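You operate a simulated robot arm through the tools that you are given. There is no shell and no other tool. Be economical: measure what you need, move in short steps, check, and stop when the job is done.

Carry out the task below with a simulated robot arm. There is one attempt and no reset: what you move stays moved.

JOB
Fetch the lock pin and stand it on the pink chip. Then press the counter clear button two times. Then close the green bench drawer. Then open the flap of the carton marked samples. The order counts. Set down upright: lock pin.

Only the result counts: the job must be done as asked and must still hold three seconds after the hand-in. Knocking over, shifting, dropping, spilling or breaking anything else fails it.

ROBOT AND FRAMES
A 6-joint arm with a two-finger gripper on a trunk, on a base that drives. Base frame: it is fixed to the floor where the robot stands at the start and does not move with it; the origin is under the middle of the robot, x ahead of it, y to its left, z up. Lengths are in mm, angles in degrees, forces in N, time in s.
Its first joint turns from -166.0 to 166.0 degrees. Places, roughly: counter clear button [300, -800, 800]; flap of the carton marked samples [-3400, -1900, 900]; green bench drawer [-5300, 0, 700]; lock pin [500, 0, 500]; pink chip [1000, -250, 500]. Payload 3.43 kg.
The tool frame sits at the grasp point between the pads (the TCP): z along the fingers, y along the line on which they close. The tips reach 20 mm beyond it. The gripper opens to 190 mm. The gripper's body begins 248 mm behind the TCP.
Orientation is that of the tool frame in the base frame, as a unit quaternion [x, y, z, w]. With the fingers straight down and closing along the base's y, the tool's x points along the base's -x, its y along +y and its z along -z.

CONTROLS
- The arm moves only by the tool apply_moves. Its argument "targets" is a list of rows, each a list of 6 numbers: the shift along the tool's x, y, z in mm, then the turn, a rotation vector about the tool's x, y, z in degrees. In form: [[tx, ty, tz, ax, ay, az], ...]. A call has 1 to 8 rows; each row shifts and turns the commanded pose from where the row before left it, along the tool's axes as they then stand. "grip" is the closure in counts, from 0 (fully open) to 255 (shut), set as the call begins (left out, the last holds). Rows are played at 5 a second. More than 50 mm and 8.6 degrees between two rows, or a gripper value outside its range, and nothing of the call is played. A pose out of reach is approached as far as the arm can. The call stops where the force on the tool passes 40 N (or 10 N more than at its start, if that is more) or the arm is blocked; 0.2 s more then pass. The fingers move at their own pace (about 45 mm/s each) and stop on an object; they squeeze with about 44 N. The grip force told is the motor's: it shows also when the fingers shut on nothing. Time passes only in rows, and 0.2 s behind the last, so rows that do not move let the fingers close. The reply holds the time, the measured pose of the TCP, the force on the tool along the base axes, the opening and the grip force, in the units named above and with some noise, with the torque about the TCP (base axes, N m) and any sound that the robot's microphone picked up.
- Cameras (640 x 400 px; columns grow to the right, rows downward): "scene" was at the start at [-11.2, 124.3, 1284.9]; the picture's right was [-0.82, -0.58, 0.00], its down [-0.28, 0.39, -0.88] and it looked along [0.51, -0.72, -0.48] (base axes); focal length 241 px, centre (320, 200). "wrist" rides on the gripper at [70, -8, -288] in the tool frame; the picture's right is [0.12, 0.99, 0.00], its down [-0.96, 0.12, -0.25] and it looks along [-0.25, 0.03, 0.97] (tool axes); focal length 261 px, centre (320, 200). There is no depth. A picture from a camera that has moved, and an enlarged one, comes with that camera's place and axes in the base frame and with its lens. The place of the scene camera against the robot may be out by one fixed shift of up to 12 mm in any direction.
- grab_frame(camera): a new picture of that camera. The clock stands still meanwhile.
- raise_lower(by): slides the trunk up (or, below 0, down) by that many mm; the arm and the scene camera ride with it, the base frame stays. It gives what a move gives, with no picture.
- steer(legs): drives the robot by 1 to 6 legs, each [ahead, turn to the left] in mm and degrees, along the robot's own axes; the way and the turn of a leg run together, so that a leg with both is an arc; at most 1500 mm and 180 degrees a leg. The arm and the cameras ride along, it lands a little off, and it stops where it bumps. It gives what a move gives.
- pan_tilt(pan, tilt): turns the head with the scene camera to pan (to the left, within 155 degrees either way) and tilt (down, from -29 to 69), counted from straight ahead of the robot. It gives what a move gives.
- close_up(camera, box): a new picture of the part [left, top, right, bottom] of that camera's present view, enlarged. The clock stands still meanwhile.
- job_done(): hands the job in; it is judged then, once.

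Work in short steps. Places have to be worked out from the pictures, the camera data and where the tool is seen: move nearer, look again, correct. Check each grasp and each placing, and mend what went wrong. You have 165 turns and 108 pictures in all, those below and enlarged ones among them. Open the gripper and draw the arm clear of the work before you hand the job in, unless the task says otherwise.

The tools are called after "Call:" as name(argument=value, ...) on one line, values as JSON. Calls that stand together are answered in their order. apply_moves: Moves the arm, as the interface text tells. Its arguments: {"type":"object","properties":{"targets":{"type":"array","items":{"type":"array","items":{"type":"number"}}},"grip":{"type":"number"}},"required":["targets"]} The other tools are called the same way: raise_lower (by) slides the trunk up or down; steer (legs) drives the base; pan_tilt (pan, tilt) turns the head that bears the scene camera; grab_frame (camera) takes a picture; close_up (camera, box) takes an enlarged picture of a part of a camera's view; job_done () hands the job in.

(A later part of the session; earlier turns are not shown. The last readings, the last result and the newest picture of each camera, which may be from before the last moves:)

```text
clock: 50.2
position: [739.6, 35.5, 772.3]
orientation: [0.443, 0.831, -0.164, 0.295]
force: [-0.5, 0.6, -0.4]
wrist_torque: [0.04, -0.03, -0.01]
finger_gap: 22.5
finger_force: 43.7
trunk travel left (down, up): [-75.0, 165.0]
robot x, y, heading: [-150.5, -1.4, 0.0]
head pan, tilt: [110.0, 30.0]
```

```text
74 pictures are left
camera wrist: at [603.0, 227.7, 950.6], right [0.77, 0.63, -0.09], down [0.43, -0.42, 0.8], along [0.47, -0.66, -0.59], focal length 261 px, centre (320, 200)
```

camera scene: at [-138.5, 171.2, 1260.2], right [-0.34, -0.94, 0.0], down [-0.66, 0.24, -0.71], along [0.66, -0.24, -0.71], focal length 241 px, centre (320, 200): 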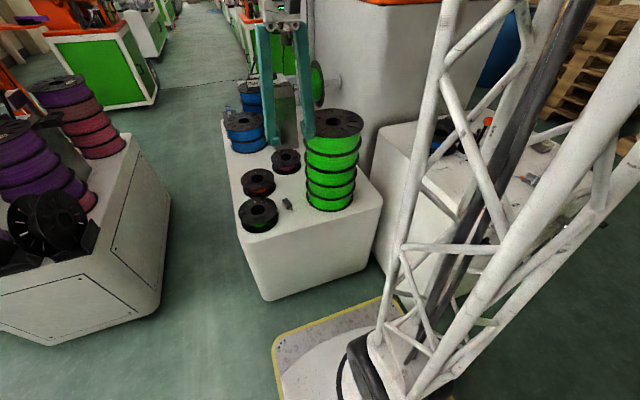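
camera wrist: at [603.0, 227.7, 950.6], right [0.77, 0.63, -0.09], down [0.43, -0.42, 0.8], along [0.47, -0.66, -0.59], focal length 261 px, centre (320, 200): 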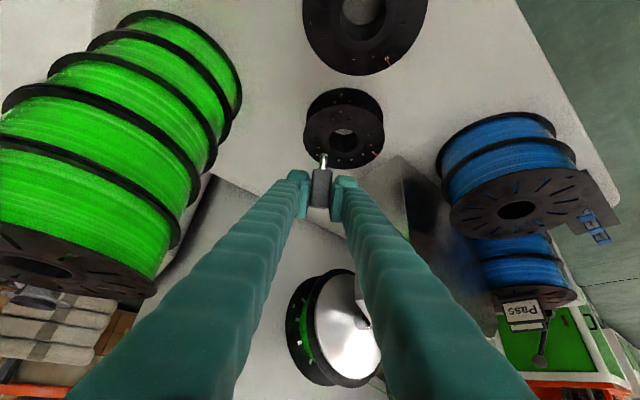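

Holding well; heading is about -56° with a 39° tilt. I'll pitch the remaining ~31° to make the pin vertical.

Call:
apply_moves(targets=[[0, 0, 0, 0, -5, 0], [0, 0, 0, 0, -5.2, 0], [0, 0, 0, 0, -5.2, 0], [0, 0, 0, 0, -5.2, 0], [0, 0, 0, 0, -5.1, 0], [0, 0, 0, 0, -5, 0], [0, 0, 0, 0, 0, 0]])

Call:
grab_frame(camera="wrist")

Call:
close_up(camera="wrist", box=[240, 130, 400, 230])

```text
clock: 51.8
position: [740.8, 34.7, 771.6]
orientation: [0.383, 0.723, -0.275, 0.505]
force: [-1.1, 0.3, -0.7]
wrist_torque: [0.02, 0.01, -0.01]
finger_gap: 22.1
finger_force: 43.8
trunk travel left (down, up): [-75.0, 165.0]
robot x, y, heading: [-153.0, -3.0, 0.0]
head pan, tilt: [110.0, 30.0]
```

```text
73 pictures are left
camera wrist: at [570.1, 274.7, 804.3], right [0.8, 0.58, -0.12], down [0.16, -0.01, 0.99], along [0.58, -0.81, -0.1], focal length 261 px, centre (320, 200)
```

wrist: 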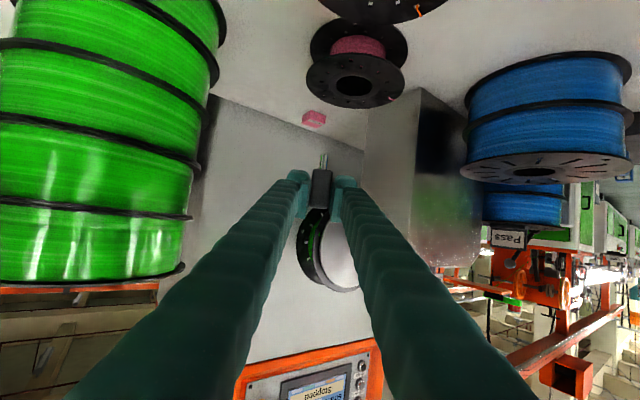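

```text
4.00 times, centred on (320, 180) of wrist
camera zoom: at [570.1, 274.7, 804.3], right [0.8, 0.58, -0.12], down [0.16, -0.01, 0.99], along [0.58, -0.81, -0.1], focal length 1043 px, centre (320, 280)
```

zoom: 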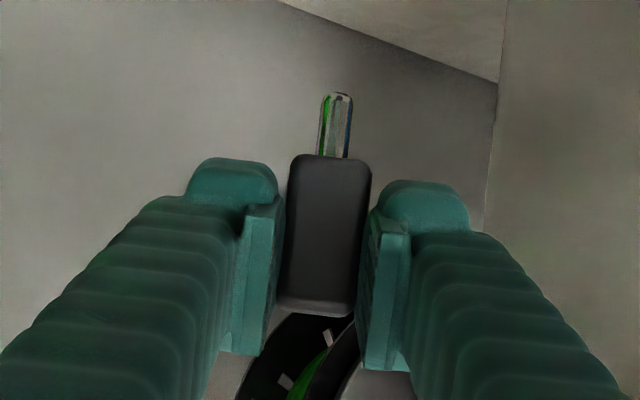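

The pin hangs vertical, stem down, within about 1.5° of roll. I'll zoom on the chip to locate it exactly.

Call:
close_up(camera="wrist", box=[274, 93, 354, 143])

```text
8.00 times, centred on (314, 118) of wrist
camera zoom: at [570.1, 274.7, 804.3], right [0.8, 0.58, -0.12], down [0.16, -0.01, 0.99], along [0.58, -0.81, -0.1], focal length 2085 px, centre (368, 856)
```

zoom: 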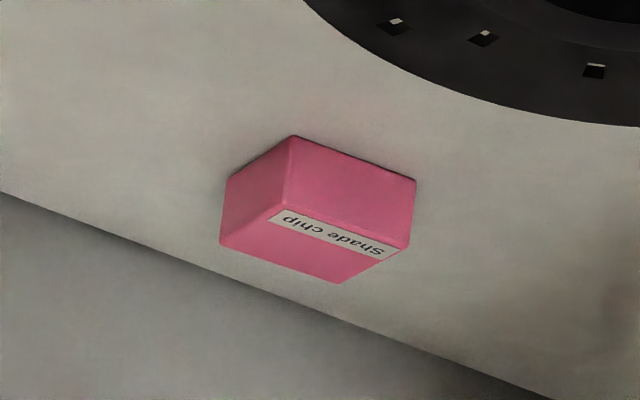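

The chip is a ~40 mm block centred near (880,-223) with its top at z≈570. The pin tip is about 54 mm below and 17 mm ahead of the TCP. I'll correct the roll by 1.5° and approach.

Call:
apply_moves(targets=[[0, 0, 0, -0.5, 0, 1.4], [-1.7, -3.3, 30, 0, 0, 0], [-1.7, -3.3, 30, 0, 0, 0], [-1.7, -3.3, 30, 0, 0, 0], [-1.7, -3.3, 30, 0, 0, 0], [-1.7, -3.3, 30, 0, 0, 0], [-1.7, -3.3, 30, 0, 0, 0], [0, 0, 0, 0, 0, 0]])

Call:
grab_frame(camera="wrist")

Call:
close_up(camera="wrist", box=[240, 100, 400, 200])

```text
clock: 53.6
position: [819.7, -121.2, 719.3]
orientation: [0.389, 0.72, -0.264, 0.51]
force: [0.2, -0.3, 0.1]
wrist_torque: [0.02, 0.0, 0.01]
finger_gap: 22.5
finger_force: 44.0
trunk travel left (down, up): [-75.0, 165.0]
robot x, y, heading: [-154.3, 0.2, -0.1]
head pan, tilt: [110.0, 30.0]
```

```text
70 pictures are left
camera wrist: at [649.1, 118.1, 751.4], right [0.8, 0.59, -0.1], down [0.14, -0.02, 0.99], along [0.58, -0.81, -0.1], focal length 261 px, centre (320, 200)
```

wrist: 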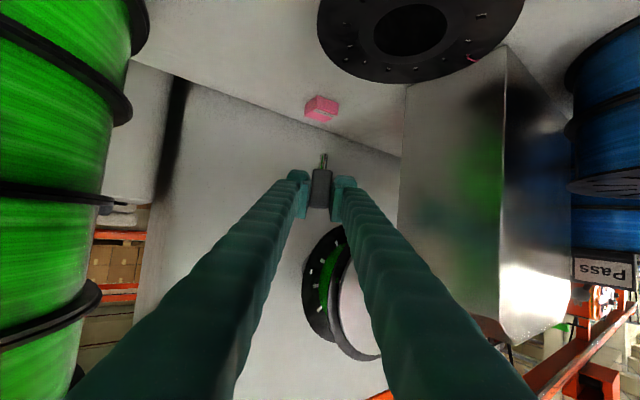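

```text
4.00 times, centred on (320, 150) of wrist
camera zoom: at [649.1, 118.1, 751.4], right [0.8, 0.59, -0.1], down [0.14, -0.02, 0.99], along [0.58, -0.81, -0.1], focal length 1043 px, centre (320, 400)
```

zoom: 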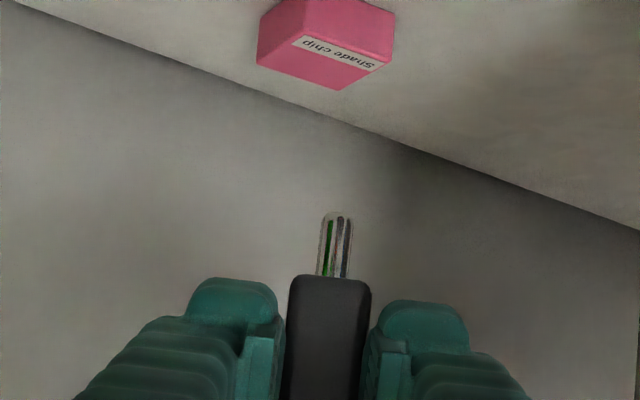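

The chip centre is confirmed at (880,-225). I'll move so the pin is over it, with the TCP at z≈660.

Call:
apply_moves(targets=[[5.1, -2, 29.2, 0, 0, 0], [5.1, -2, 29.2, 0, 0, 0], [5.1, -2, 29.2, 0, 0, 0], [5.1, -2, 29.2, 0, 0, 0], [0, 0, 0, 0, 0, 0]])

Call:
close_up(camera="wrist", box=[240, 100, 400, 200])

Call:
pan_tilt(pan=-10, tilt=35)

Call:
grab_frame(camera="scene")

```text
clock: 54.8
position: [873.3, -210.2, 660.5]
orientation: [0.389, 0.72, -0.264, 0.51]
force: [0.3, -0.6, -0.5]
wrist_torque: [-0.05, 0.02, 0.04]
finger_gap: 22.4
finger_force: 44.3
trunk travel left (down, up): [-75.0, 165.0]
robot x, y, heading: [-150.7, -1.3, -0.2]
head pan, tilt: [110.0, 30.0]
```

```text
4.00 times, centred on (320, 150) of wrist
camera zoom: at [702.4, 29.7, 692.6], right [0.8, 0.59, -0.1], down [0.14, -0.02, 0.99], along [0.58, -0.81, -0.1], focal length 1043 px, centre (320, 400)
```

zoom: 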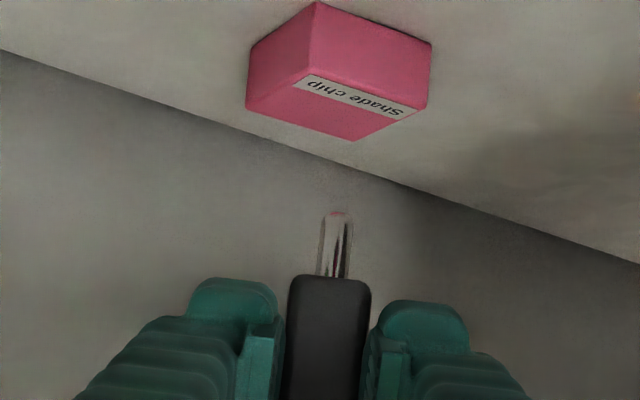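

```text
clock: 56.8
position: [872.8, -209.9, 660.1]
orientation: [0.39, 0.72, -0.265, 0.509]
force: [-0.2, -0.6, -0.2]
wrist_torque: [0.02, 0.0, 0.01]
finger_gap: 22.3
finger_force: 44.1
trunk travel left (down, up): [-75.0, 165.0]
robot x, y, heading: [-151.5, 2.1, -0.1]
head pan, tilt: [-10.0, 35.0]
```

```text
67 pictures are left
camera scene: at [-127.9, 183.8, 1275.0], right [-0.17, -0.98, 0.0], down [-0.56, 0.1, -0.82], along [0.81, -0.14, -0.57], focal length 241 px, centre (320, 200)
```

scene: 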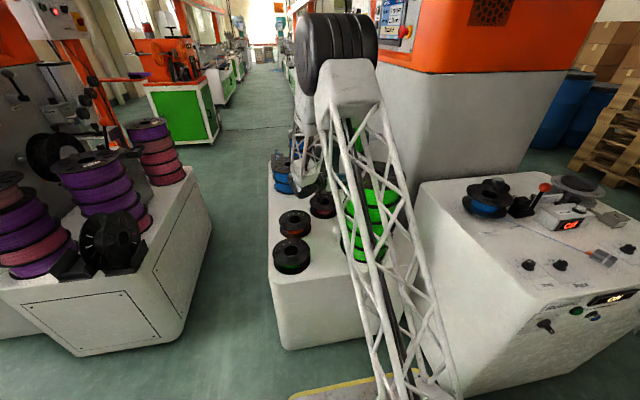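

The pin tip is right over the chip, within 3 mm. I'll lower ~33 mm with a small forward correction.

Call:
apply_moves(targets=[[10.1, 0, 4.4, 0, 0, 0], [10.1, 0, 4.4, 0, 0, 0], [10.1, 0, 4.4, 0, 0, 0], [0, 0, 0, 0, 0, 0]])

Call:
close_up(camera="wrist", box=[240, 100, 400, 200])

```text
clock: 57.8
position: [874.4, -211.2, 628.4]
orientation: [0.39, 0.72, -0.265, 0.51]
force: [0.2, 0.1, -0.5]
wrist_torque: [0.03, 0.03, -0.03]
finger_gap: 22.0
finger_force: 44.5
trunk travel left (down, up): [-75.0, 165.0]
robot x, y, heading: [-153.9, 0.0, 0.2]
head pan, tilt: [-10.0, 35.0]
```

```text
4.00 times, centred on (320, 150) of wrist
camera zoom: at [703.7, 28.4, 660.8], right [0.8, 0.59, -0.1], down [0.14, -0.02, 0.99], along [0.58, -0.81, -0.1], focal length 1043 px, centre (320, 400)
```

zoom: 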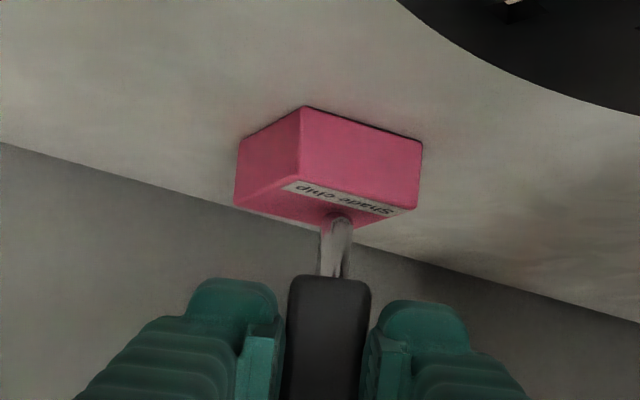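

The tip is about 4 mm above the chip and 3.5 mm to one side. I'll correct laterally and lower 3 mm.

Call:
apply_moves(targets=[[0, -3, 0, 0, 0, 0], [1.4, 0, 0.5, 0, 0, 0], [1.4, 0, 0.5, 0, 0, 0], [0, 0, 0, 0, 0, 0]])

Call:
close_up(camera="wrist", box=[240, 100, 400, 200])

```text
clock: 58.8
position: [872.4, -212.6, 627.2]
orientation: [0.39, 0.719, -0.265, 0.51]
force: [0.0, 1.8, 8.3]
wrist_torque: [-0.1, -0.09, 0.01]
finger_gap: 22.0
finger_force: 43.8
trunk travel left (down, up): [-75.0, 165.0]
robot x, y, heading: [-152.8, 4.3, 0.3]
head pan, tilt: [-10.0, 35.0]
```

```text
4.00 times, centred on (320, 150) of wrist
camera zoom: at [700.3, 27.3, 658.7], right [0.8, 0.59, -0.1], down [0.13, -0.02, 0.99], along [0.58, -0.81, -0.1], focal length 1043 px, centre (320, 400)
```

zoom: 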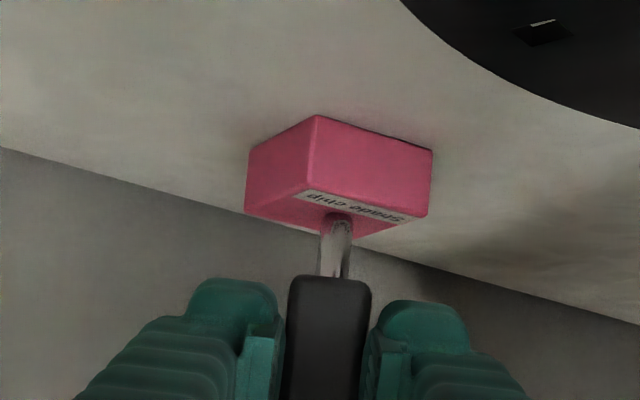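

Contact at ~8 N, and the tip is centred on the chip. I'll ease up 0.5 mm and open slightly to about 42 mm.

Call:
apply_moves(targets=[[-0.6, 0, -0.2, 0, 0, 0], [0, 0, 0, 0, 0, 0]])

Call:
apply_moves(targets=[[0, 0, 0, 0, 0, 0], [0, 0, 0, 0, 0, 0], [0, 0, 0, 0, 0, 0]], grip=200)

Call:
close_up(camera="wrist", box=[240, 100, 400, 230])

```text
clock: 59.4
position: [870.9, -213.5, 626.8]
orientation: [0.39, 0.72, -0.264, 0.509]
force: [0.8, -0.3, 6.9]
wrist_torque: [-0.1, -0.12, 0.0]
finger_gap: 22.7
finger_force: 44.1
trunk travel left (down, up): [-75.0, 165.0]
robot x, y, heading: [-150.1, 0.9, 0.1]
head pan, tilt: [-10.0, 35.0]
```

```text
clock: 60.2
position: [872.1, -212.7, 625.8]
orientation: [0.389, 0.72, -0.265, 0.51]
force: [0.3, -0.7, -0.1]
wrist_torque: [0.02, 0.01, -0.01]
finger_gap: 41.1
finger_force: 0.1
trunk travel left (down, up): [-75.0, 165.0]
robot x, y, heading: [-149.1, 1.2, 0.1]
head pan, tilt: [-10.0, 35.0]
```

```text
3.08 times, centred on (320, 165) of wrist
camera zoom: at [700.1, 27.4, 658.6], right [0.8, 0.59, -0.1], down [0.14, -0.02, 0.99], along [0.58, -0.81, -0.1], focal length 802 px, centre (320, 308)
```

zoom: 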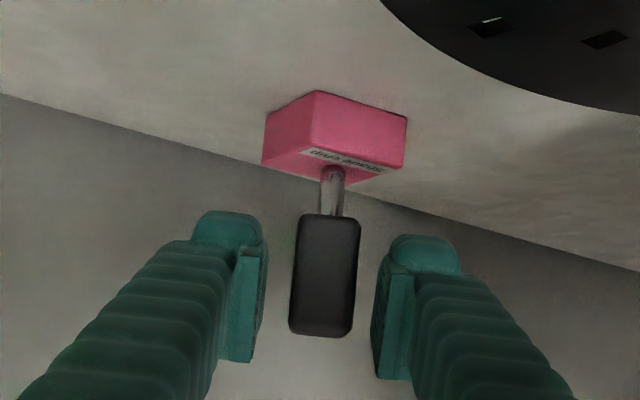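

The pin stands free on the chip. I'll retreat straight back along the tool axis.

Call:
apply_moves(targets=[[0, 0, -10, 0, 0, 0], [0, 0, -20, 0, 0, 0], [0, 0, -30, 0, 0, 0], [0, 0, -30, 0, 0, 0], [0, 0, -40, 0, 0, 0], [0, 0, 0, 0, 0, 0]])

Call:
close_up(camera="wrist", box=[240, 100, 400, 230])

```text
clock: 61.6
position: [803.7, -111.0, 670.9]
orientation: [0.39, 0.72, -0.265, 0.51]
force: [0.2, -0.4, -0.9]
wrist_torque: [-0.04, -0.01, -0.05]
finger_gap: 41.3
finger_force: 0.0
trunk travel left (down, up): [-75.0, 165.0]
robot x, y, heading: [-150.4, -0.5, -0.0]
head pan, tilt: [-10.0, 35.0]
```

```text
3.08 times, centred on (320, 165) of wrist
camera zoom: at [631.9, 129.7, 703.2], right [0.8, 0.59, -0.1], down [0.14, -0.02, 0.99], along [0.58, -0.81, -0.1], focal length 802 px, centre (320, 308)
```

zoom: 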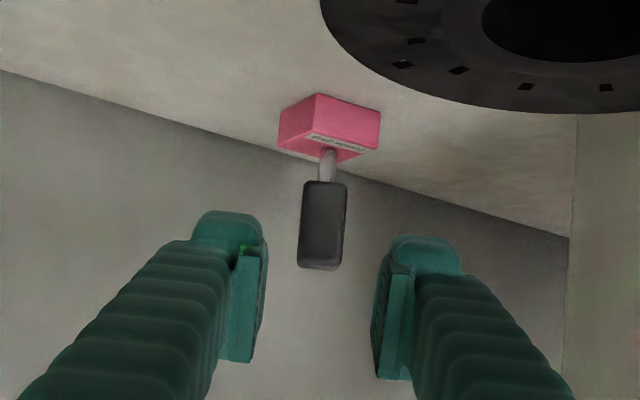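

Pin upright and free. I'll lift clear and look at the counter panel with the scene camera.

Call:
apply_moves(targets=[[-40, 0, -15, 0, 0, 0], [-42, 0, -15.4, 0, 0, 0], [-42, 0, -15.4, 0, 0, 0], [-42, 0, -15.4, 0, 0, 0], [-42, 0, -15.4, 0, 0, 0], [-42, 0, -15.4, 0, 0, 0], [-42, 0, -15.4, 0, 0, 0], [0, 0, 0, 0, 0, 0]])

Call:
pan_tilt(pan=-45, tilt=35)

Call:
grab_frame(camera="scene")

```text
clock: 63.4
position: [798.6, -109.9, 983.5]
orientation: [0.39, 0.72, -0.265, 0.51]
force: [0.0, 0.3, 0.4]
wrist_torque: [-0.01, -0.03, 0.0]
finger_gap: 41.0
finger_force: 0.2
trunk travel left (down, up): [-75.0, 165.0]
robot x, y, heading: [-154.0, -0.6, 0.2]
head pan, tilt: [-10.0, 35.0]
```

```text
clock: 64.4
position: [798.6, -109.4, 982.9]
orientation: [0.389, 0.72, -0.264, 0.51]
force: [0.5, -0.2, 0.6]
wrist_torque: [-0.01, 0.01, -0.02]
finger_gap: 41.1
finger_force: 0.0
trunk travel left (down, up): [-75.0, 165.0]
robot x, y, heading: [-153.7, 0.3, -0.3]
head pan, tilt: [-45.0, 35.0]
```

```text
62 pictures are left
camera scene: at [-152.4, 136.9, 1275.0], right [-0.71, -0.71, 0.0], down [-0.41, 0.41, -0.82], along [0.58, -0.58, -0.57], focal length 241 px, centre (320, 200)
```

scene: 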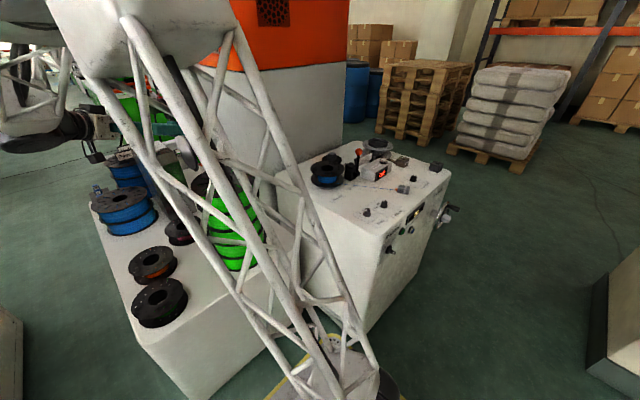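

Call:
close_up(camera="scene", box=[300, 130, 460, 270])

Call:
close_up(camera="scene", box=[340, 190, 460, 265])

```text
2.86 times, centred on (380, 200) of scene
camera zoom: at [-152.4, 136.9, 1275.0], right [-0.71, -0.71, 0.0], down [-0.41, 0.41, -0.82], along [0.58, -0.58, -0.57], focal length 689 px, centre (149, 200)
```

zoom: 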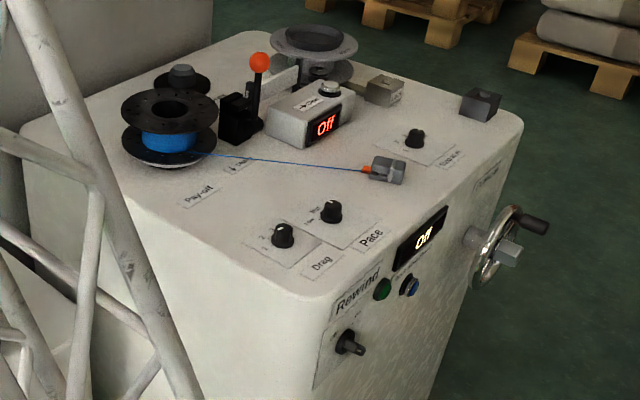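

```text
5.33 times, centred on (400, 228) of scene
camera zoom: at [-152.4, 136.9, 1275.0], right [-0.71, -0.71, 0.0], down [-0.41, 0.41, -0.82], along [0.58, -0.58, -0.57], focal length 1286 px, centre (-107, 53)
```

zoom: 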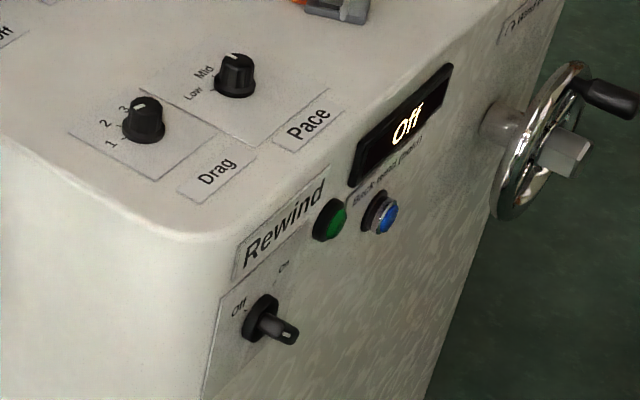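

The boxed counter with the red display near (350,-770) matches the rough place. I'll zoom in on its labels.

Call:
close_up(camera="scene", box=[360, 142, 410, 174])

```text
12.50 times, centred on (385, 158) of scene
camera zoom: at [-152.4, 136.9, 1275.0], right [-0.71, -0.71, 0.0], down [-0.41, 0.41, -0.82], along [0.58, -0.58, -0.57], focal length 3014 px, centre (-492, 725)
```

zoom: 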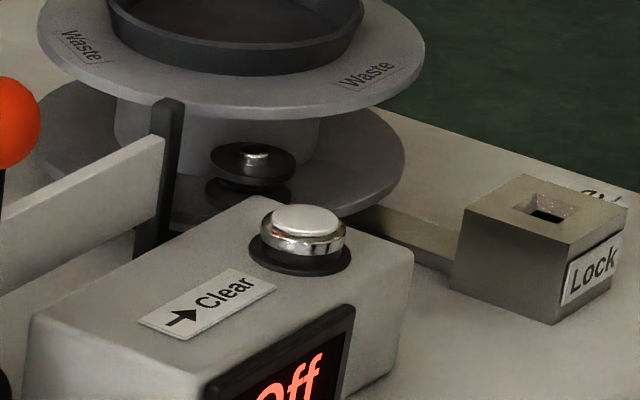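

The Clear button is on top of the counter box, pressed vertically. I'll retract the arm toward the robot first, then return the tool to vertical.

Call:
apply_moves(targets=[[8, -34.5, -21.9, 0, 0, 0], [8, -34.5, -21.9, 0, 0, 0], [8, -34.5, -21.9, 0, 0, 0], [8, -34.5, -21.9, 0, 0, 0], [8, -34.5, -21.9, 0, 0, 0], [8, -34.5, -21.9, 0, 0, 0], [0, 0, 0, 0, 7.5, 0], [0, 0, 0, 0, 7.5, 0]], grip=255)

Call:
apply_moves(targets=[[0, 0, 0, 0, 7.5, 0], [0, 0, 0, 0, 7.5, 0], [0, 0, 0, 0, 7.5, 0], [0, 0, 0, 0, 7.5, 0], [0, 0, 0, 0, 7.5, 0], [0, 0, 0, 0, 7.5, 0], [0, 0, 0, 0, 7.5, 0], [0, 0, 0, 0, 2.7, 0]])

```text
clock: 66.2
position: [547.3, -110.5, 977.1]
orientation: [0.421, 0.78, -0.212, 0.412]
force: [-0.2, 0.4, -0.2]
wrist_torque: [-0.08, 0.03, -0.05]
finger_gap: 0.0
finger_force: 34.1
trunk travel left (down, up): [-75.0, 165.0]
robot x, y, heading: [-153.9, -2.0, 0.1]
head pan, tilt: [-45.0, 35.0]
```

```text
clock: 68.0
position: [547.6, -112.2, 978.6]
orientation: [0.471, 0.882, 0.008, 0.002]
force: [-0.9, 0.7, 0.2]
wrist_torque: [-0.06, -0.01, 0.01]
finger_gap: 0.0
finger_force: 34.1
trunk travel left (down, up): [-75.0, 165.0]
robot x, y, heading: [-150.6, 1.5, -0.0]
head pan, tilt: [-45.0, 35.0]
```

Tool vertical again. I'll swing toward the counter in two calls, at height ~1000.

Call:
apply_moves(targets=[[-29.3, -37.8, -3.8, 0, 0, 0], [-29.3, -37.8, -3.8, 0, 0, 0], [-29.3, -37.8, -3.8, 0, 0, 0], [-29.3, -37.8, -3.8, 0, 0, 0], [-29.3, -37.8, -3.8, 0, 0, 0], [-29.3, -37.8, -3.8, 0, 0, 0], [-29.3, -37.8, -3.8, 0, 0, 0], [-29.3, -37.8, -3.8, 0, 0, 0]])

Call:
apply_moves(targets=[[-29.3, -37.8, -3.8, 0, 0, 0], [-29.3, -37.8, -3.8, 0, 0, 0], [-29.3, -37.8, -3.8, 0, 0, 0], [-29.3, -37.8, -3.8, 0, 0, 0], [0, 0, 0, 0, 0, 0]])

Call:
grab_frame(camera="wrist")

```text
clock: 69.8
position: [424.1, -477.2, 1001.1]
orientation: [0.471, 0.882, 0.007, 0.003]
force: [-0.2, 0.7, 0.1]
wrist_torque: [-0.19, 0.03, 0.0]
finger_gap: 0.0
finger_force: 34.1
trunk travel left (down, up): [-75.0, 165.0]
robot x, y, heading: [-151.1, 0.8, 0.1]
head pan, tilt: [-45.0, 35.0]
```

```text
clock: 71.0
position: [364.6, -660.0, 1012.9]
orientation: [0.471, 0.882, 0.008, 0.003]
force: [-1.1, 0.1, -0.6]
wrist_torque: [0.05, 0.01, -0.05]
finger_gap: 0.0
finger_force: 34.5
trunk travel left (down, up): [-75.0, 165.0]
robot x, y, heading: [-151.3, -1.3, -0.1]
head pan, tilt: [-45.0, 35.0]
```

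```text
58 pictures are left
camera wrist: at [315.2, -609.4, 1301.6], right [0.76, 0.65, 0.02], down [0.63, -0.74, 0.25], along [0.17, -0.18, -0.97], focal length 261 px, centre (320, 200)
```

wrist: 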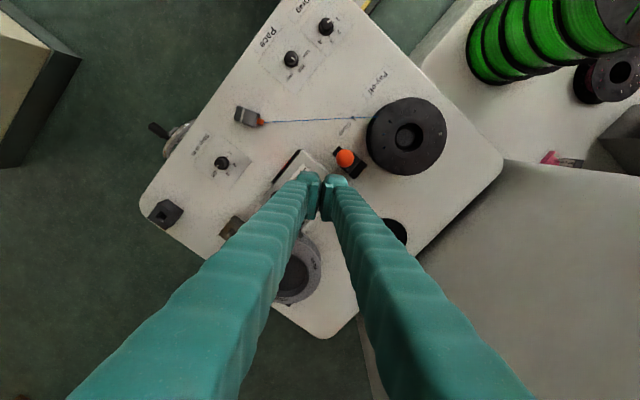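

The fingers hide the button. I'll shift sideways 90 mm to expose it for triangulation.

Call:
apply_moves(targets=[[0, 45, 0, 0, 0, 0], [0, 45, 0, 0, 0, 0], [0, 0, 0, 0, 0, 0]])

Call:
close_up(camera="wrist", box=[180, 110, 340, 290])

```text
clock: 71.8
position: [438.2, -606.2, 1015.3]
orientation: [0.471, 0.882, 0.008, 0.003]
force: [-0.4, -0.1, 0.4]
wrist_torque: [0.03, 0.01, 0.03]
finger_gap: 0.1
finger_force: 34.5
trunk travel left (down, up): [-75.0, 165.0]
robot x, y, heading: [-153.5, -0.0, 0.1]
head pan, tilt: [-45.0, 35.0]
```

```text
2.22 times, centred on (260, 200) of wrist
camera zoom: at [388.9, -555.7, 1303.7], right [0.76, 0.65, 0.02], down [0.63, -0.74, 0.25], along [0.17, -0.18, -0.97], focal length 579 px, centre (453, 200)
```

zoom: 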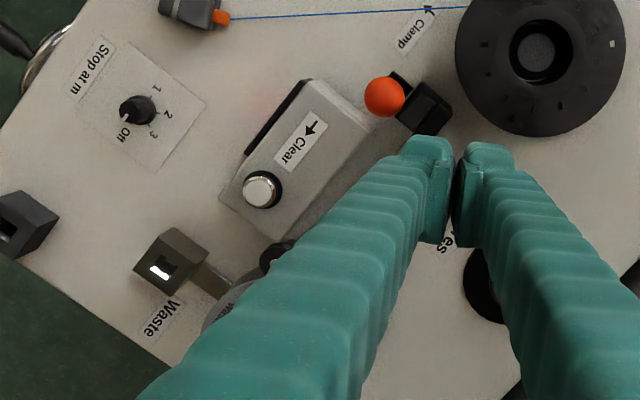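

Rough estimate of the button is (340,-756, ~800). I'll go above it with the fingers opened so it shows between them, then refine.

Call:
apply_moves(targets=[[-17.6, -41.5, 0, 0, 0, 0], [-17.6, -41.5, 0, 0, 0, 0], [-17.6, -41.5, 0, 0, 0, 0], [-17.6, -41.5, 0, 0, 0, 0], [0, 0, 45, 0, 0, 0], [0, 0, 45, 0, 0, 0], [0, 0, 0, 0, 0, 0]], grip=150)

Call:
close_up(camera="wrist", box=[220, 120, 420, 245])

```text
clock: 73.4
position: [340.8, -758.8, 927.0]
orientation: [0.471, 0.882, 0.007, 0.003]
force: [-0.1, 0.8, 0.9]
wrist_torque: [0.01, 0.0, -0.03]
finger_gap: 78.1
finger_force: 0.0
trunk travel left (down, up): [-75.0, 165.0]
robot x, y, heading: [-152.4, 0.6, -0.0]
head pan, tilt: [-45.0, 35.0]
```

```text
3.20 times, centred on (320, 182) of wrist
camera zoom: at [290.9, -707.1, 1214.5], right [0.76, 0.65, 0.02], down [0.63, -0.74, 0.25], along [0.17, -0.18, -0.97], focal length 834 px, centre (320, 256)
```

zoom: 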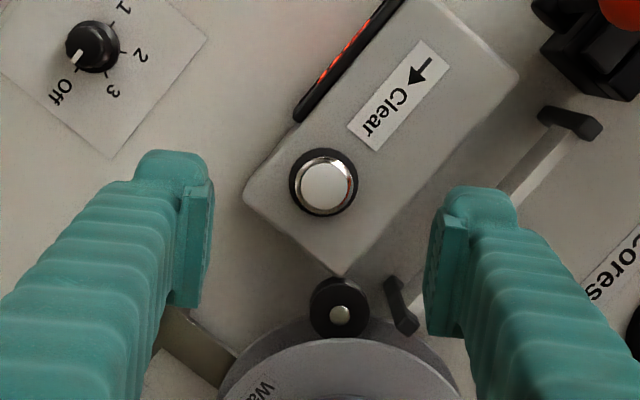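

Button top triangulates to about (341,-752,804). I'll close the fingers, shift 6 mm, and descend to tips ~18 mm above.

Call:
apply_moves(targets=[[5, 3.3, 0, 0, 0, 0], [0, 0, 30, 0, 0, 0], [0, 0, 30, 0, 0, 0], [0, 0, 20, 0, 0, 0], [0, 0, 0, 0, 0, 0]])

Call:
close_up(camera="wrist", box=[220, 120, 420, 245])

```text
clock: 74.6
position: [344.3, -750.4, 844.7]
orientation: [0.471, 0.882, 0.007, 0.003]
force: [0.5, -0.4, 0.0]
wrist_torque: [-0.04, 0.0, 0.0]
finger_gap: 78.6
finger_force: 0.0
trunk travel left (down, up): [-75.0, 165.0]
robot x, y, heading: [-152.2, -3.2, 0.1]
head pan, tilt: [-45.0, 35.0]
```

```text
3.20 times, centred on (320, 182) of wrist
camera zoom: at [295.1, -698.9, 1132.6], right [0.76, 0.65, 0.02], down [0.63, -0.74, 0.25], along [0.17, -0.18, -0.97], focal length 834 px, centre (320, 256)
```

zoom: 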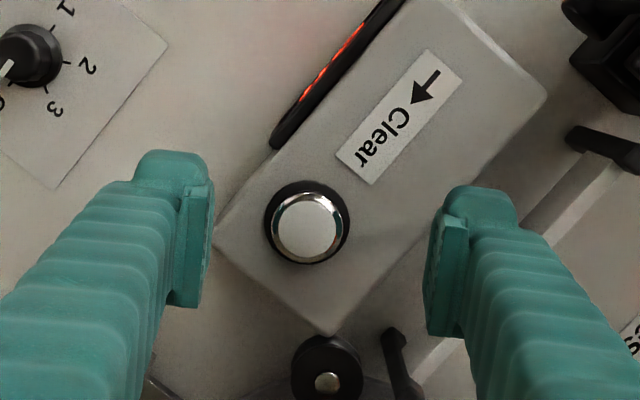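

Button refined to (340,-754). I'll correct 5 mm and close the fingers.

Call:
apply_moves(targets=[[0, -5.4, 0, 0, 0, 0], [0, 0, 0, 0, 0, 0], [0, 0, 0, 0, 0, 0], [0, 0, 0, 0, 0, 0], [0, 0, 0, 0, 0, 0], [0, 0, 0, 0, 0, 0]], grip=255)

Call:
apply_moves(targets=[[0, 0, 6, 0, 0, 0], [0, 0, 6, 0, 0, 0], [0, 0, 3, 0, 0, 0], [0, 0, 2, 0, 0, 0], [0, 0, 2, 0, 0, 0]])

Call:
close_up(camera="wrist", box=[220, 120, 420, 245])

```text
clock: 76.0
position: [339.7, -753.2, 843.9]
orientation: [0.471, 0.882, 0.007, 0.003]
force: [0.4, -0.3, 0.6]
wrist_torque: [0.01, 0.01, 0.03]
finger_gap: 0.0
finger_force: 33.9
trunk travel left (down, up): [-75.0, 165.0]
robot x, y, heading: [-150.8, -0.4, -0.0]
head pan, tilt: [-45.0, 35.0]
```

```text
clock: 77.2
position: [339.4, -752.4, 825.4]
orientation: [0.471, 0.882, 0.007, 0.003]
force: [-0.8, 0.1, 0.0]
wrist_torque: [0.0, -0.03, 0.03]
finger_gap: 0.0
finger_force: 34.2
trunk travel left (down, up): [-75.0, 165.0]
robot x, y, heading: [-149.6, 0.1, 0.0]
head pan, tilt: [-45.0, 35.0]
```

```text
3.20 times, centred on (320, 182) of wrist
camera zoom: at [289.9, -701.7, 1113.3], right [0.76, 0.65, 0.02], down [0.63, -0.74, 0.25], along [0.17, -0.18, -0.97], focal length 834 px, centre (320, 256)
```

zoom: 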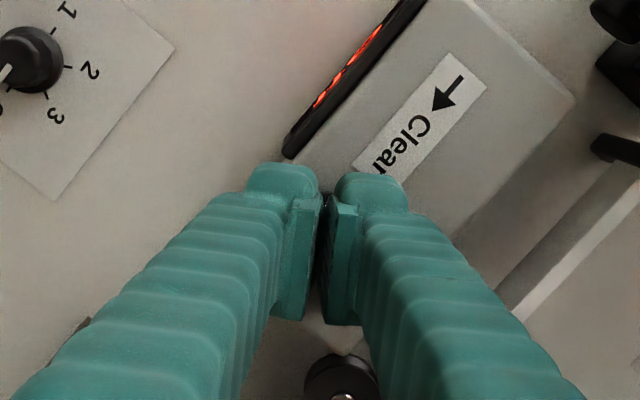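

No contact yet, with tips at ~805. Lowering in 1 mm steps.

Call:
apply_moves(targets=[[0, 0, 1, 0, 0, 0], [0, 0, 1, 0, 0, 0], [0, 0, 1, 0, 0, 0]])

Call:
apply_moves(targets=[[0, 0, 1, 0, 0, 0], [0, 0, 1, 0, 0, 0]])

```text
clock: 78.0
position: [339.4, -753.4, 821.0]
orientation: [0.472, 0.882, 0.007, 0.003]
force: [1.1, -0.3, 1.2]
wrist_torque: [-0.03, -0.02, 0.02]
finger_gap: 0.0
finger_force: 34.4
trunk travel left (down, up): [-75.0, 165.0]
robot x, y, heading: [-150.5, 1.2, 0.1]
head pan, tilt: [-45.0, 35.0]
heard: click
```

```text
clock: 78.6
position: [339.8, -752.6, 820.3]
orientation: [0.471, 0.882, 0.008, 0.003]
force: [0.2, -1.5, 4.4]
wrist_torque: [-0.06, 0.04, -0.01]
finger_gap: 0.0
finger_force: 33.7
trunk travel left (down, up): [-75.0, 165.0]
robot x, y, heading: [-151.6, -0.3, -0.4]
head pan, tilt: [-45.0, 35.0]
```

It clicked once. I'll release by rising 12 mm and check the display.

Call:
apply_moves(targets=[[0, 0, -6, 0, 0, 0], [0, 0, -6, 0, 0, 0], [0, 0, 0, 0, 0, 0]])

Call:
close_up(camera="scene", box=[350, 135, 420, 185])

```text
clock: 79.4
position: [339.9, -751.6, 832.5]
orientation: [0.472, 0.882, 0.007, 0.002]
force: [0.3, -0.4, -0.3]
wrist_torque: [0.02, -0.01, 0.0]
finger_gap: 0.0
finger_force: 34.6
trunk travel left (down, up): [-75.0, 165.0]
robot x, y, heading: [-151.1, -2.2, -0.0]
head pan, tilt: [-45.0, 35.0]
```

```text
8.00 times, centred on (385, 160) of scene
camera zoom: at [-152.5, 136.3, 1275.0], right [-0.71, -0.71, 0.0], down [-0.41, 0.41, -0.82], along [0.58, -0.58, -0.57], focal length 1929 px, centre (-200, 520)
```

zoom: 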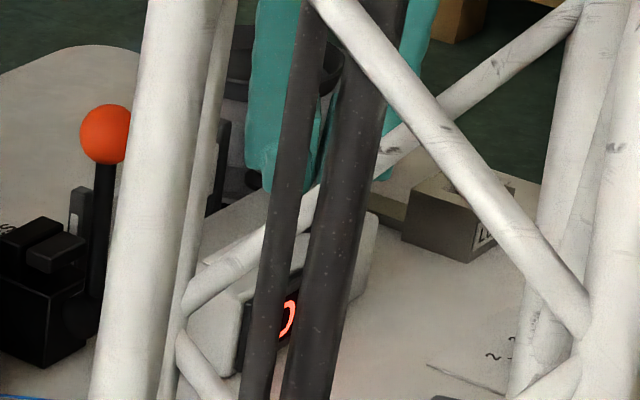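

Second press: down the same distance until it clicks.

Call:
apply_moves(targets=[[0, 0, 6, 0, 0, 0], [0, 0, 3, 0, 0, 0], [0, 0, 1, 0, 0, 0], [0, 0, 1, 0, 0, 0], [0, 0, 1, 0, 0, 0]])

```text
clock: 80.6
position: [339.1, -752.4, 820.3]
orientation: [0.472, 0.882, 0.008, 0.002]
force: [0.6, 0.0, 3.8]
wrist_torque: [-0.02, 0.0, 0.04]
finger_gap: 0.0
finger_force: 34.1
trunk travel left (down, up): [-75.0, 165.0]
robot x, y, heading: [-147.0, 2.7, -0.1]
head pan, tilt: [-45.0, 35.0]
heard: click
```

Second click heard. I'll rise clear and check the display.

Call:
apply_moves(targets=[[0, 0, -6, 0, 0, 0], [0, 0, -30, 0, 0, 0], [0, 0, -40, 0, 0, 0], [0, 0, -40, 0, 0, 0], [0, 0, -40, 0, 0, 0], [0, 0, -40, 0, 0, 0], [0, 0, -40, 0, 0, 0]])

Call:
grab_frame(camera="wrist")

Call:
grab_frame(camera="scene")

```text
clock: 82.2
position: [336.1, -753.4, 1056.7]
orientation: [0.471, 0.882, 0.007, 0.003]
force: [-0.2, -0.4, 0.2]
wrist_torque: [-0.02, -0.03, -0.01]
finger_gap: 0.1
finger_force: 34.3
trunk travel left (down, up): [-75.0, 165.0]
robot x, y, heading: [-151.6, -1.4, -0.1]
head pan, tilt: [-45.0, 35.0]
```

```text
52 pictures are left
camera wrist: at [287.4, -702.9, 1344.9], right [0.76, 0.65, 0.02], down [0.63, -0.74, 0.25], along [0.17, -0.18, -0.97], focal length 261 px, centre (320, 200)
```

wrist: 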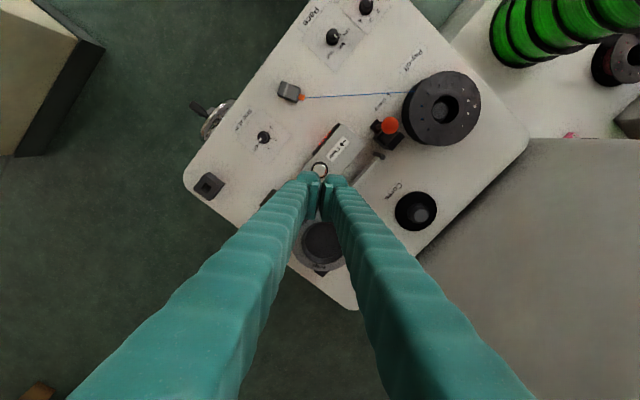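

```text
51 pictures are left
camera scene: at [-152.5, 136.3, 1275.0], right [-0.71, -0.71, 0.0], down [-0.41, 0.41, -0.82], along [0.58, -0.58, -0.57], focal length 241 px, centre (320, 200)
```

scene: 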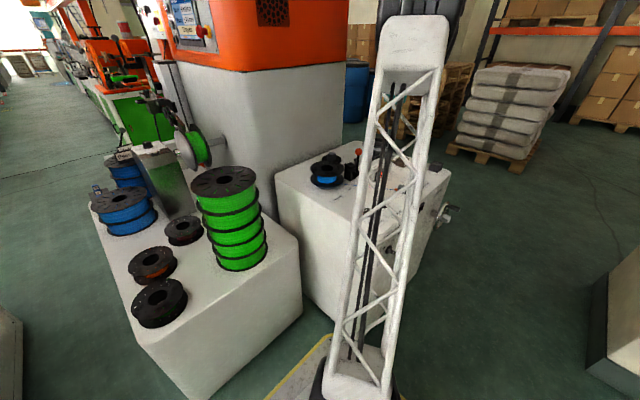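

Both presses are done. Next I'll retract the arm close to the robot so it can turn safely.

Call:
apply_moves(targets=[[46, 1, 0, 0, 0, 0], [46, 1, 0, 0, 0, 0], [46, 1, 0, 0, 0, 0], [46, 1, 0, 0, 0, 0], [46, 1, 0, 0, 0, 0], [46, 1, 0, 0, 0, 0], [46, 1, 0, 0, 0, 0], [46, 1, 0, 0, 0, 0]])

Call:
steer(legs=[[-500, 0], [0, 170]])

Call:
pan_tilt(pan=20, tilt=20)

Call:
grab_frame(camera="scene")

```text
clock: 84.0
position: [142.8, -452.5, 1040.7]
orientation: [0.471, 0.882, 0.016, -0.009]
force: [0.1, 0.4, 0.5]
wrist_torque: [-0.19, -0.06, 0.04]
finger_gap: 0.2
finger_force: 33.9
trunk travel left (down, up): [-75.0, 165.0]
robot x, y, heading: [-151.9, 2.1, -0.0]
head pan, tilt: [-45.0, 35.0]
```

```text
clock: 94.3
position: [-865.2, 486.5, 1057.2]
orientation: [0.841, -0.541, -0.003, 0.008]
force: [-0.1, -0.8, -0.1]
wrist_torque: [0.02, 0.04, -0.03]
finger_gap: 0.0
finger_force: 34.2
trunk travel left (down, up): [-75.0, 165.0]
robot x, y, heading: [-649.2, 6.2, 170.4]
head pan, tilt: [-45.0, 35.0]
```

```text
clock: 95.6
position: [-864.9, 485.6, 1056.9]
orientation: [0.841, -0.541, -0.003, 0.007]
force: [0.7, -0.1, 1.0]
wrist_torque: [-0.03, -0.02, 0.04]
finger_gap: 0.2
finger_force: 34.8
trunk travel left (down, up): [-75.0, 165.0]
robot x, y, heading: [-651.0, -2.3, 170.9]
head pan, tilt: [20.0, 20.0]
```

```text
50 pictures are left
camera scene: at [-719.6, -221.9, 1298.8], right [-0.18, 0.98, 0.0], down [0.34, 0.06, -0.94], along [-0.92, -0.17, -0.34], focal length 241 px, centre (320, 200)
```

scene: 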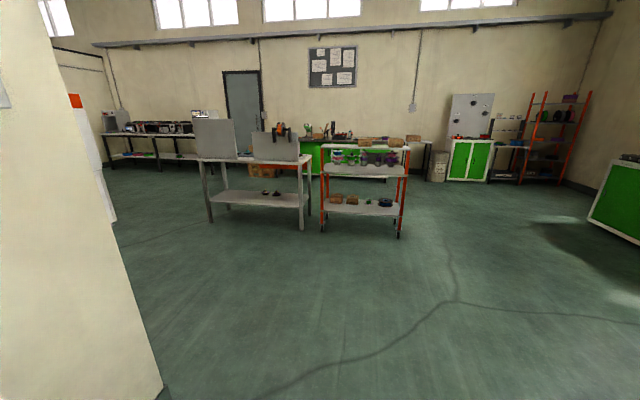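

I see a packing table with panels, a trolley, and a green bench behind them. I'll zoom in on both target areas.

Call:
close_up(camera="scene", box=[290, 100, 450, 240])

Call:
close_up(camera="scene", box=[180, 100, 330, 240])

```text
2.86 times, centred on (370, 170) of scene
camera zoom: at [-719.6, -221.9, 1298.8], right [-0.18, 0.98, 0.0], down [0.34, 0.06, -0.94], along [-0.92, -0.17, -0.34], focal length 689 px, centre (177, 286)
```

zoom: 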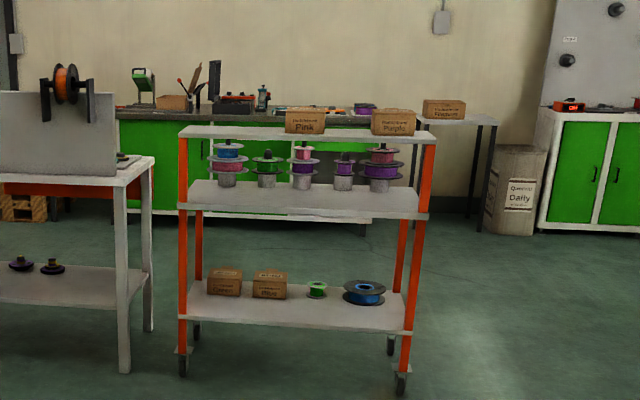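

```text
2.86 times, centred on (255, 170) of scene
camera zoom: at [-719.6, -221.9, 1298.8], right [-0.18, 0.98, 0.0], down [0.34, 0.06, -0.94], along [-0.92, -0.17, -0.34], focal length 689 px, centre (506, 286)
```

zoom: 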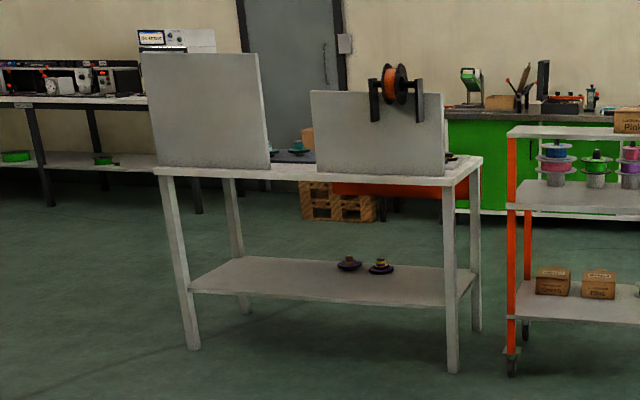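

Trolley spans x -3260..-3650, y -690..210, and the packing table is y -2090..-900. The cartons face away from me, so I'll go around the trolley's +y side into the aisle before the green bench.

Call:
steer(legs=[[0, -15], [1175, 0], [1175, 0], [0, 24], [1300, 0]])

Call:
pan_tilt(pan=25, tilt=25)

Call:
grab_frame(camera="scene")

```text
clock: 115.6
position: [-4360.8, 1483.8, 1057.0]
orientation: [0.878, -0.479, -0.003, 0.007]
force: [0.3, -0.7, 0.1]
wrist_torque: [-0.02, 0.01, -0.01]
finger_gap: 0.1
finger_force: 34.2
trunk travel left (down, up): [-75.0, 165.0]
robot x, y, heading: [-4081.3, 1034.0, 178.8]
head pan, tilt: [20.0, 20.0]
```

```text
clock: 116.2
position: [-4361.6, 1484.8, 1058.2]
orientation: [0.877, -0.48, -0.004, 0.007]
force: [-0.2, 0.3, -0.6]
wrist_torque: [0.0, -0.01, -0.02]
finger_gap: 0.1
finger_force: 34.5
trunk travel left (down, up): [-75.0, 165.0]
robot x, y, heading: [-4080.1, 1035.9, 178.9]
head pan, tilt: [25.0, 25.0]
```

```text
47 pictures are left
camera scene: at [-4112.0, 797.9, 1290.8], right [-0.4, 0.91, 0.0], down [0.39, 0.17, -0.91], along [-0.83, -0.37, -0.42], focal length 241 px, centre (320, 200)
```

scene: 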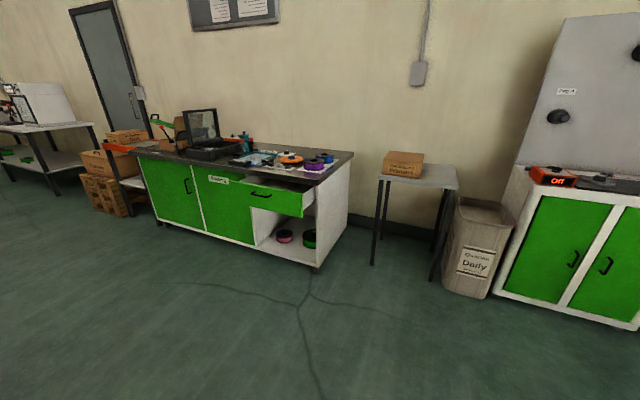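

The open green drawer is visible near (270,198). I'll zoom in.

Call:
close_up(camera="scene", box=[190, 140, 360, 280])

```text
2.86 times, centred on (275, 210) of scene
camera zoom: at [-4112.0, 797.9, 1290.8], right [-0.4, 0.91, 0.0], down [0.39, 0.17, -0.91], along [-0.83, -0.37, -0.42], focal length 689 px, centre (449, 171)
```

zoom: 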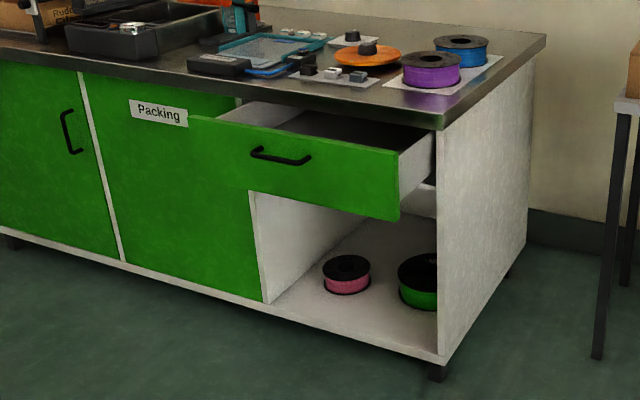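

The drawer front is at about x=-5300, y -410..150, z 550–710, open roughly 130 mm. I'll drive to (-4350,-130) facing the bench.

Call:
steer(legs=[[270, 0], [0, 91], [1165, 0], [0, -90]])

Call:
pan_tilt(pan=0, tilt=30)

Call:
grab_frame(camera="scene")

```text
clock: 131.7
position: [-4637.5, 328.8, 1057.1]
orientation: [0.876, -0.481, -0.003, 0.007]
force: [0.4, -0.2, 0.1]
wrist_torque: [-0.01, 0.04, -0.01]
finger_gap: 0.1
finger_force: 34.5
trunk travel left (down, up): [-75.0, 165.0]
robot x, y, heading: [-4355.0, -121.2, 178.6]
head pan, tilt: [25.0, 25.0]
```

```text
clock: 132.6
position: [-4636.5, 328.6, 1055.9]
orientation: [0.876, -0.482, -0.003, 0.007]
force: [-0.3, 0.1, 0.3]
wrist_torque: [0.01, 0.02, 0.0]
finger_gap: 0.0
finger_force: 34.3
trunk travel left (down, up): [-75.0, 165.0]
robot x, y, heading: [-4358.6, -120.0, 178.8]
head pan, tilt: [0.0, 30.0]
```

```text
45 pictures are left
camera scene: at [-4396.8, -320.6, 1282.8], right [0.02, 1.0, 0.0], down [0.5, -0.01, -0.87], along [-0.87, 0.02, -0.5], focal length 241 px, centre (320, 200)
```

scene: 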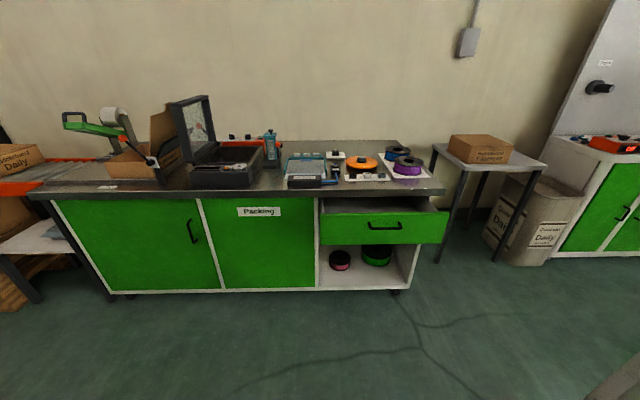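

Triangulated: drawer front at x≈-5200, y -300..210, z 600–755, handle at z≈700, bench front x≈-5320. I'll back up 100 mm, then yaw the tool to face the bench.

Call:
steer(legs=[[-100, 0]])

Call:
apply_moves(targets=[[0, 0, 0, 0, 0, -7.2], [0, 0, 0, 0, 0, -7.2], [0, 0, 0, 0, 0, -7.2], [0, 0, 0, 0, 0, -7.2], [0, 0, 0, 0, 0, -7.2], [0, 0, 0, 0, 0, -7.2], [0, 0, 0, 0, 0, -7.2], [0, 0, 0, 0, 0, -7.2]])

```text
clock: 133.8
position: [-4535.1, 326.4, 1056.2]
orientation: [0.876, -0.481, -0.003, 0.007]
force: [0.2, -0.5, 0.6]
wrist_torque: [-0.01, 0.06, -0.01]
finger_gap: 0.0
finger_force: 34.8
trunk travel left (down, up): [-75.0, 165.0]
robot x, y, heading: [-4256.5, -121.9, 178.6]
head pan, tilt: [0.0, 30.0]
```

```text
clock: 135.6
position: [-4535.0, 326.0, 1055.7]
orientation: [1.0, 0.001, -0.005, 0.005]
force: [0.9, 0.1, -0.4]
wrist_torque: [0.06, -0.01, -0.02]
finger_gap: 0.1
finger_force: 34.6
trunk travel left (down, up): [-75.0, 165.0]
robot x, y, heading: [-4255.6, -126.3, 178.3]
head pan, tilt: [0.0, 30.0]
```

Tool x now points to +x. I'll move it in front of the robot toward the drawer, then tilt.

Call:
apply_moves(targets=[[-30.4, 30.9, 4.6, 0, 0, 0], [-30.4, 30.9, 4.6, 0, 0, 0], [-30.4, 30.9, 4.6, 0, 0, 0], [-30.4, 30.9, 4.6, 0, 0, 0], [-30.4, 30.9, 4.6, 0, 0, 0], [-30.4, 30.9, 4.6, 0, 0, 0], [-30.4, 30.9, 4.6, 0, 0, 0], [-30.4, 30.9, 4.6, 0, 0, 0]])

Call:
apply_moves(targets=[[-30.4, 30.9, 4.6, 0, 0, 0], [-30.4, 30.9, 4.6, 0, 0, 0], [-30.4, 30.9, 4.6, 0, 0, 0], [-30.4, 30.9, 4.6, 0, 0, 0], [0, 0, 0, 0, -8, 0], [0, 0, 0, 0, -8, 0], [0, 0, 0, 0, -8, 0], [0, 0, 0, 0, -8, 0]])

Call:
apply_moves(targets=[[0, 0, 0, 0, -8, 0], [0, 0, 0, 0, -8, 0], [0, 0, 0, 0, -8, 0], [0, 0, 0, 0, -8, 0], [0, 0, 0, 0, -8, 0], [0, 0, 0, 0, -8, 0], [0, 0, 0, 0, 0, 0]])

```text
clock: 137.4
position: [-4777.5, 78.4, 1024.2]
orientation: [1.0, 0.0, -0.008, 0.003]
force: [1.2, 0.5, 0.4]
wrist_torque: [-0.05, 0.09, 0.02]
finger_gap: 0.0
finger_force: 34.2
trunk travel left (down, up): [-75.0, 165.0]
robot x, y, heading: [-4257.9, -125.6, 178.7]
head pan, tilt: [0.0, 30.0]
```

```text
clock: 139.2
position: [-4901.2, -45.8, 1009.6]
orientation: [0.959, 0.0, -0.282, 0.005]
force: [-0.1, 0.1, -0.7]
wrist_torque: [-0.05, -0.13, 0.02]
finger_gap: 0.0
finger_force: 34.4
trunk travel left (down, up): [-75.0, 165.0]
robot x, y, heading: [-4256.7, -127.6, 178.8]
head pan, tilt: [0.0, 30.0]
```

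```text
clock: 140.8
position: [-4920.2, -36.9, 1054.7]
orientation: [0.767, 0.0, -0.642, 0.005]
force: [0.3, 0.2, 0.6]
wrist_torque: [-0.02, -0.11, 0.06]
finger_gap: 0.1
finger_force: 34.1
out of reach, approached as far as the arm can: row 6
trunk travel left (down, up): [-75.0, 165.0]
robot x, y, heading: [-4254.6, -126.5, 178.8]
head pan, tilt: [0.0, 30.0]
```

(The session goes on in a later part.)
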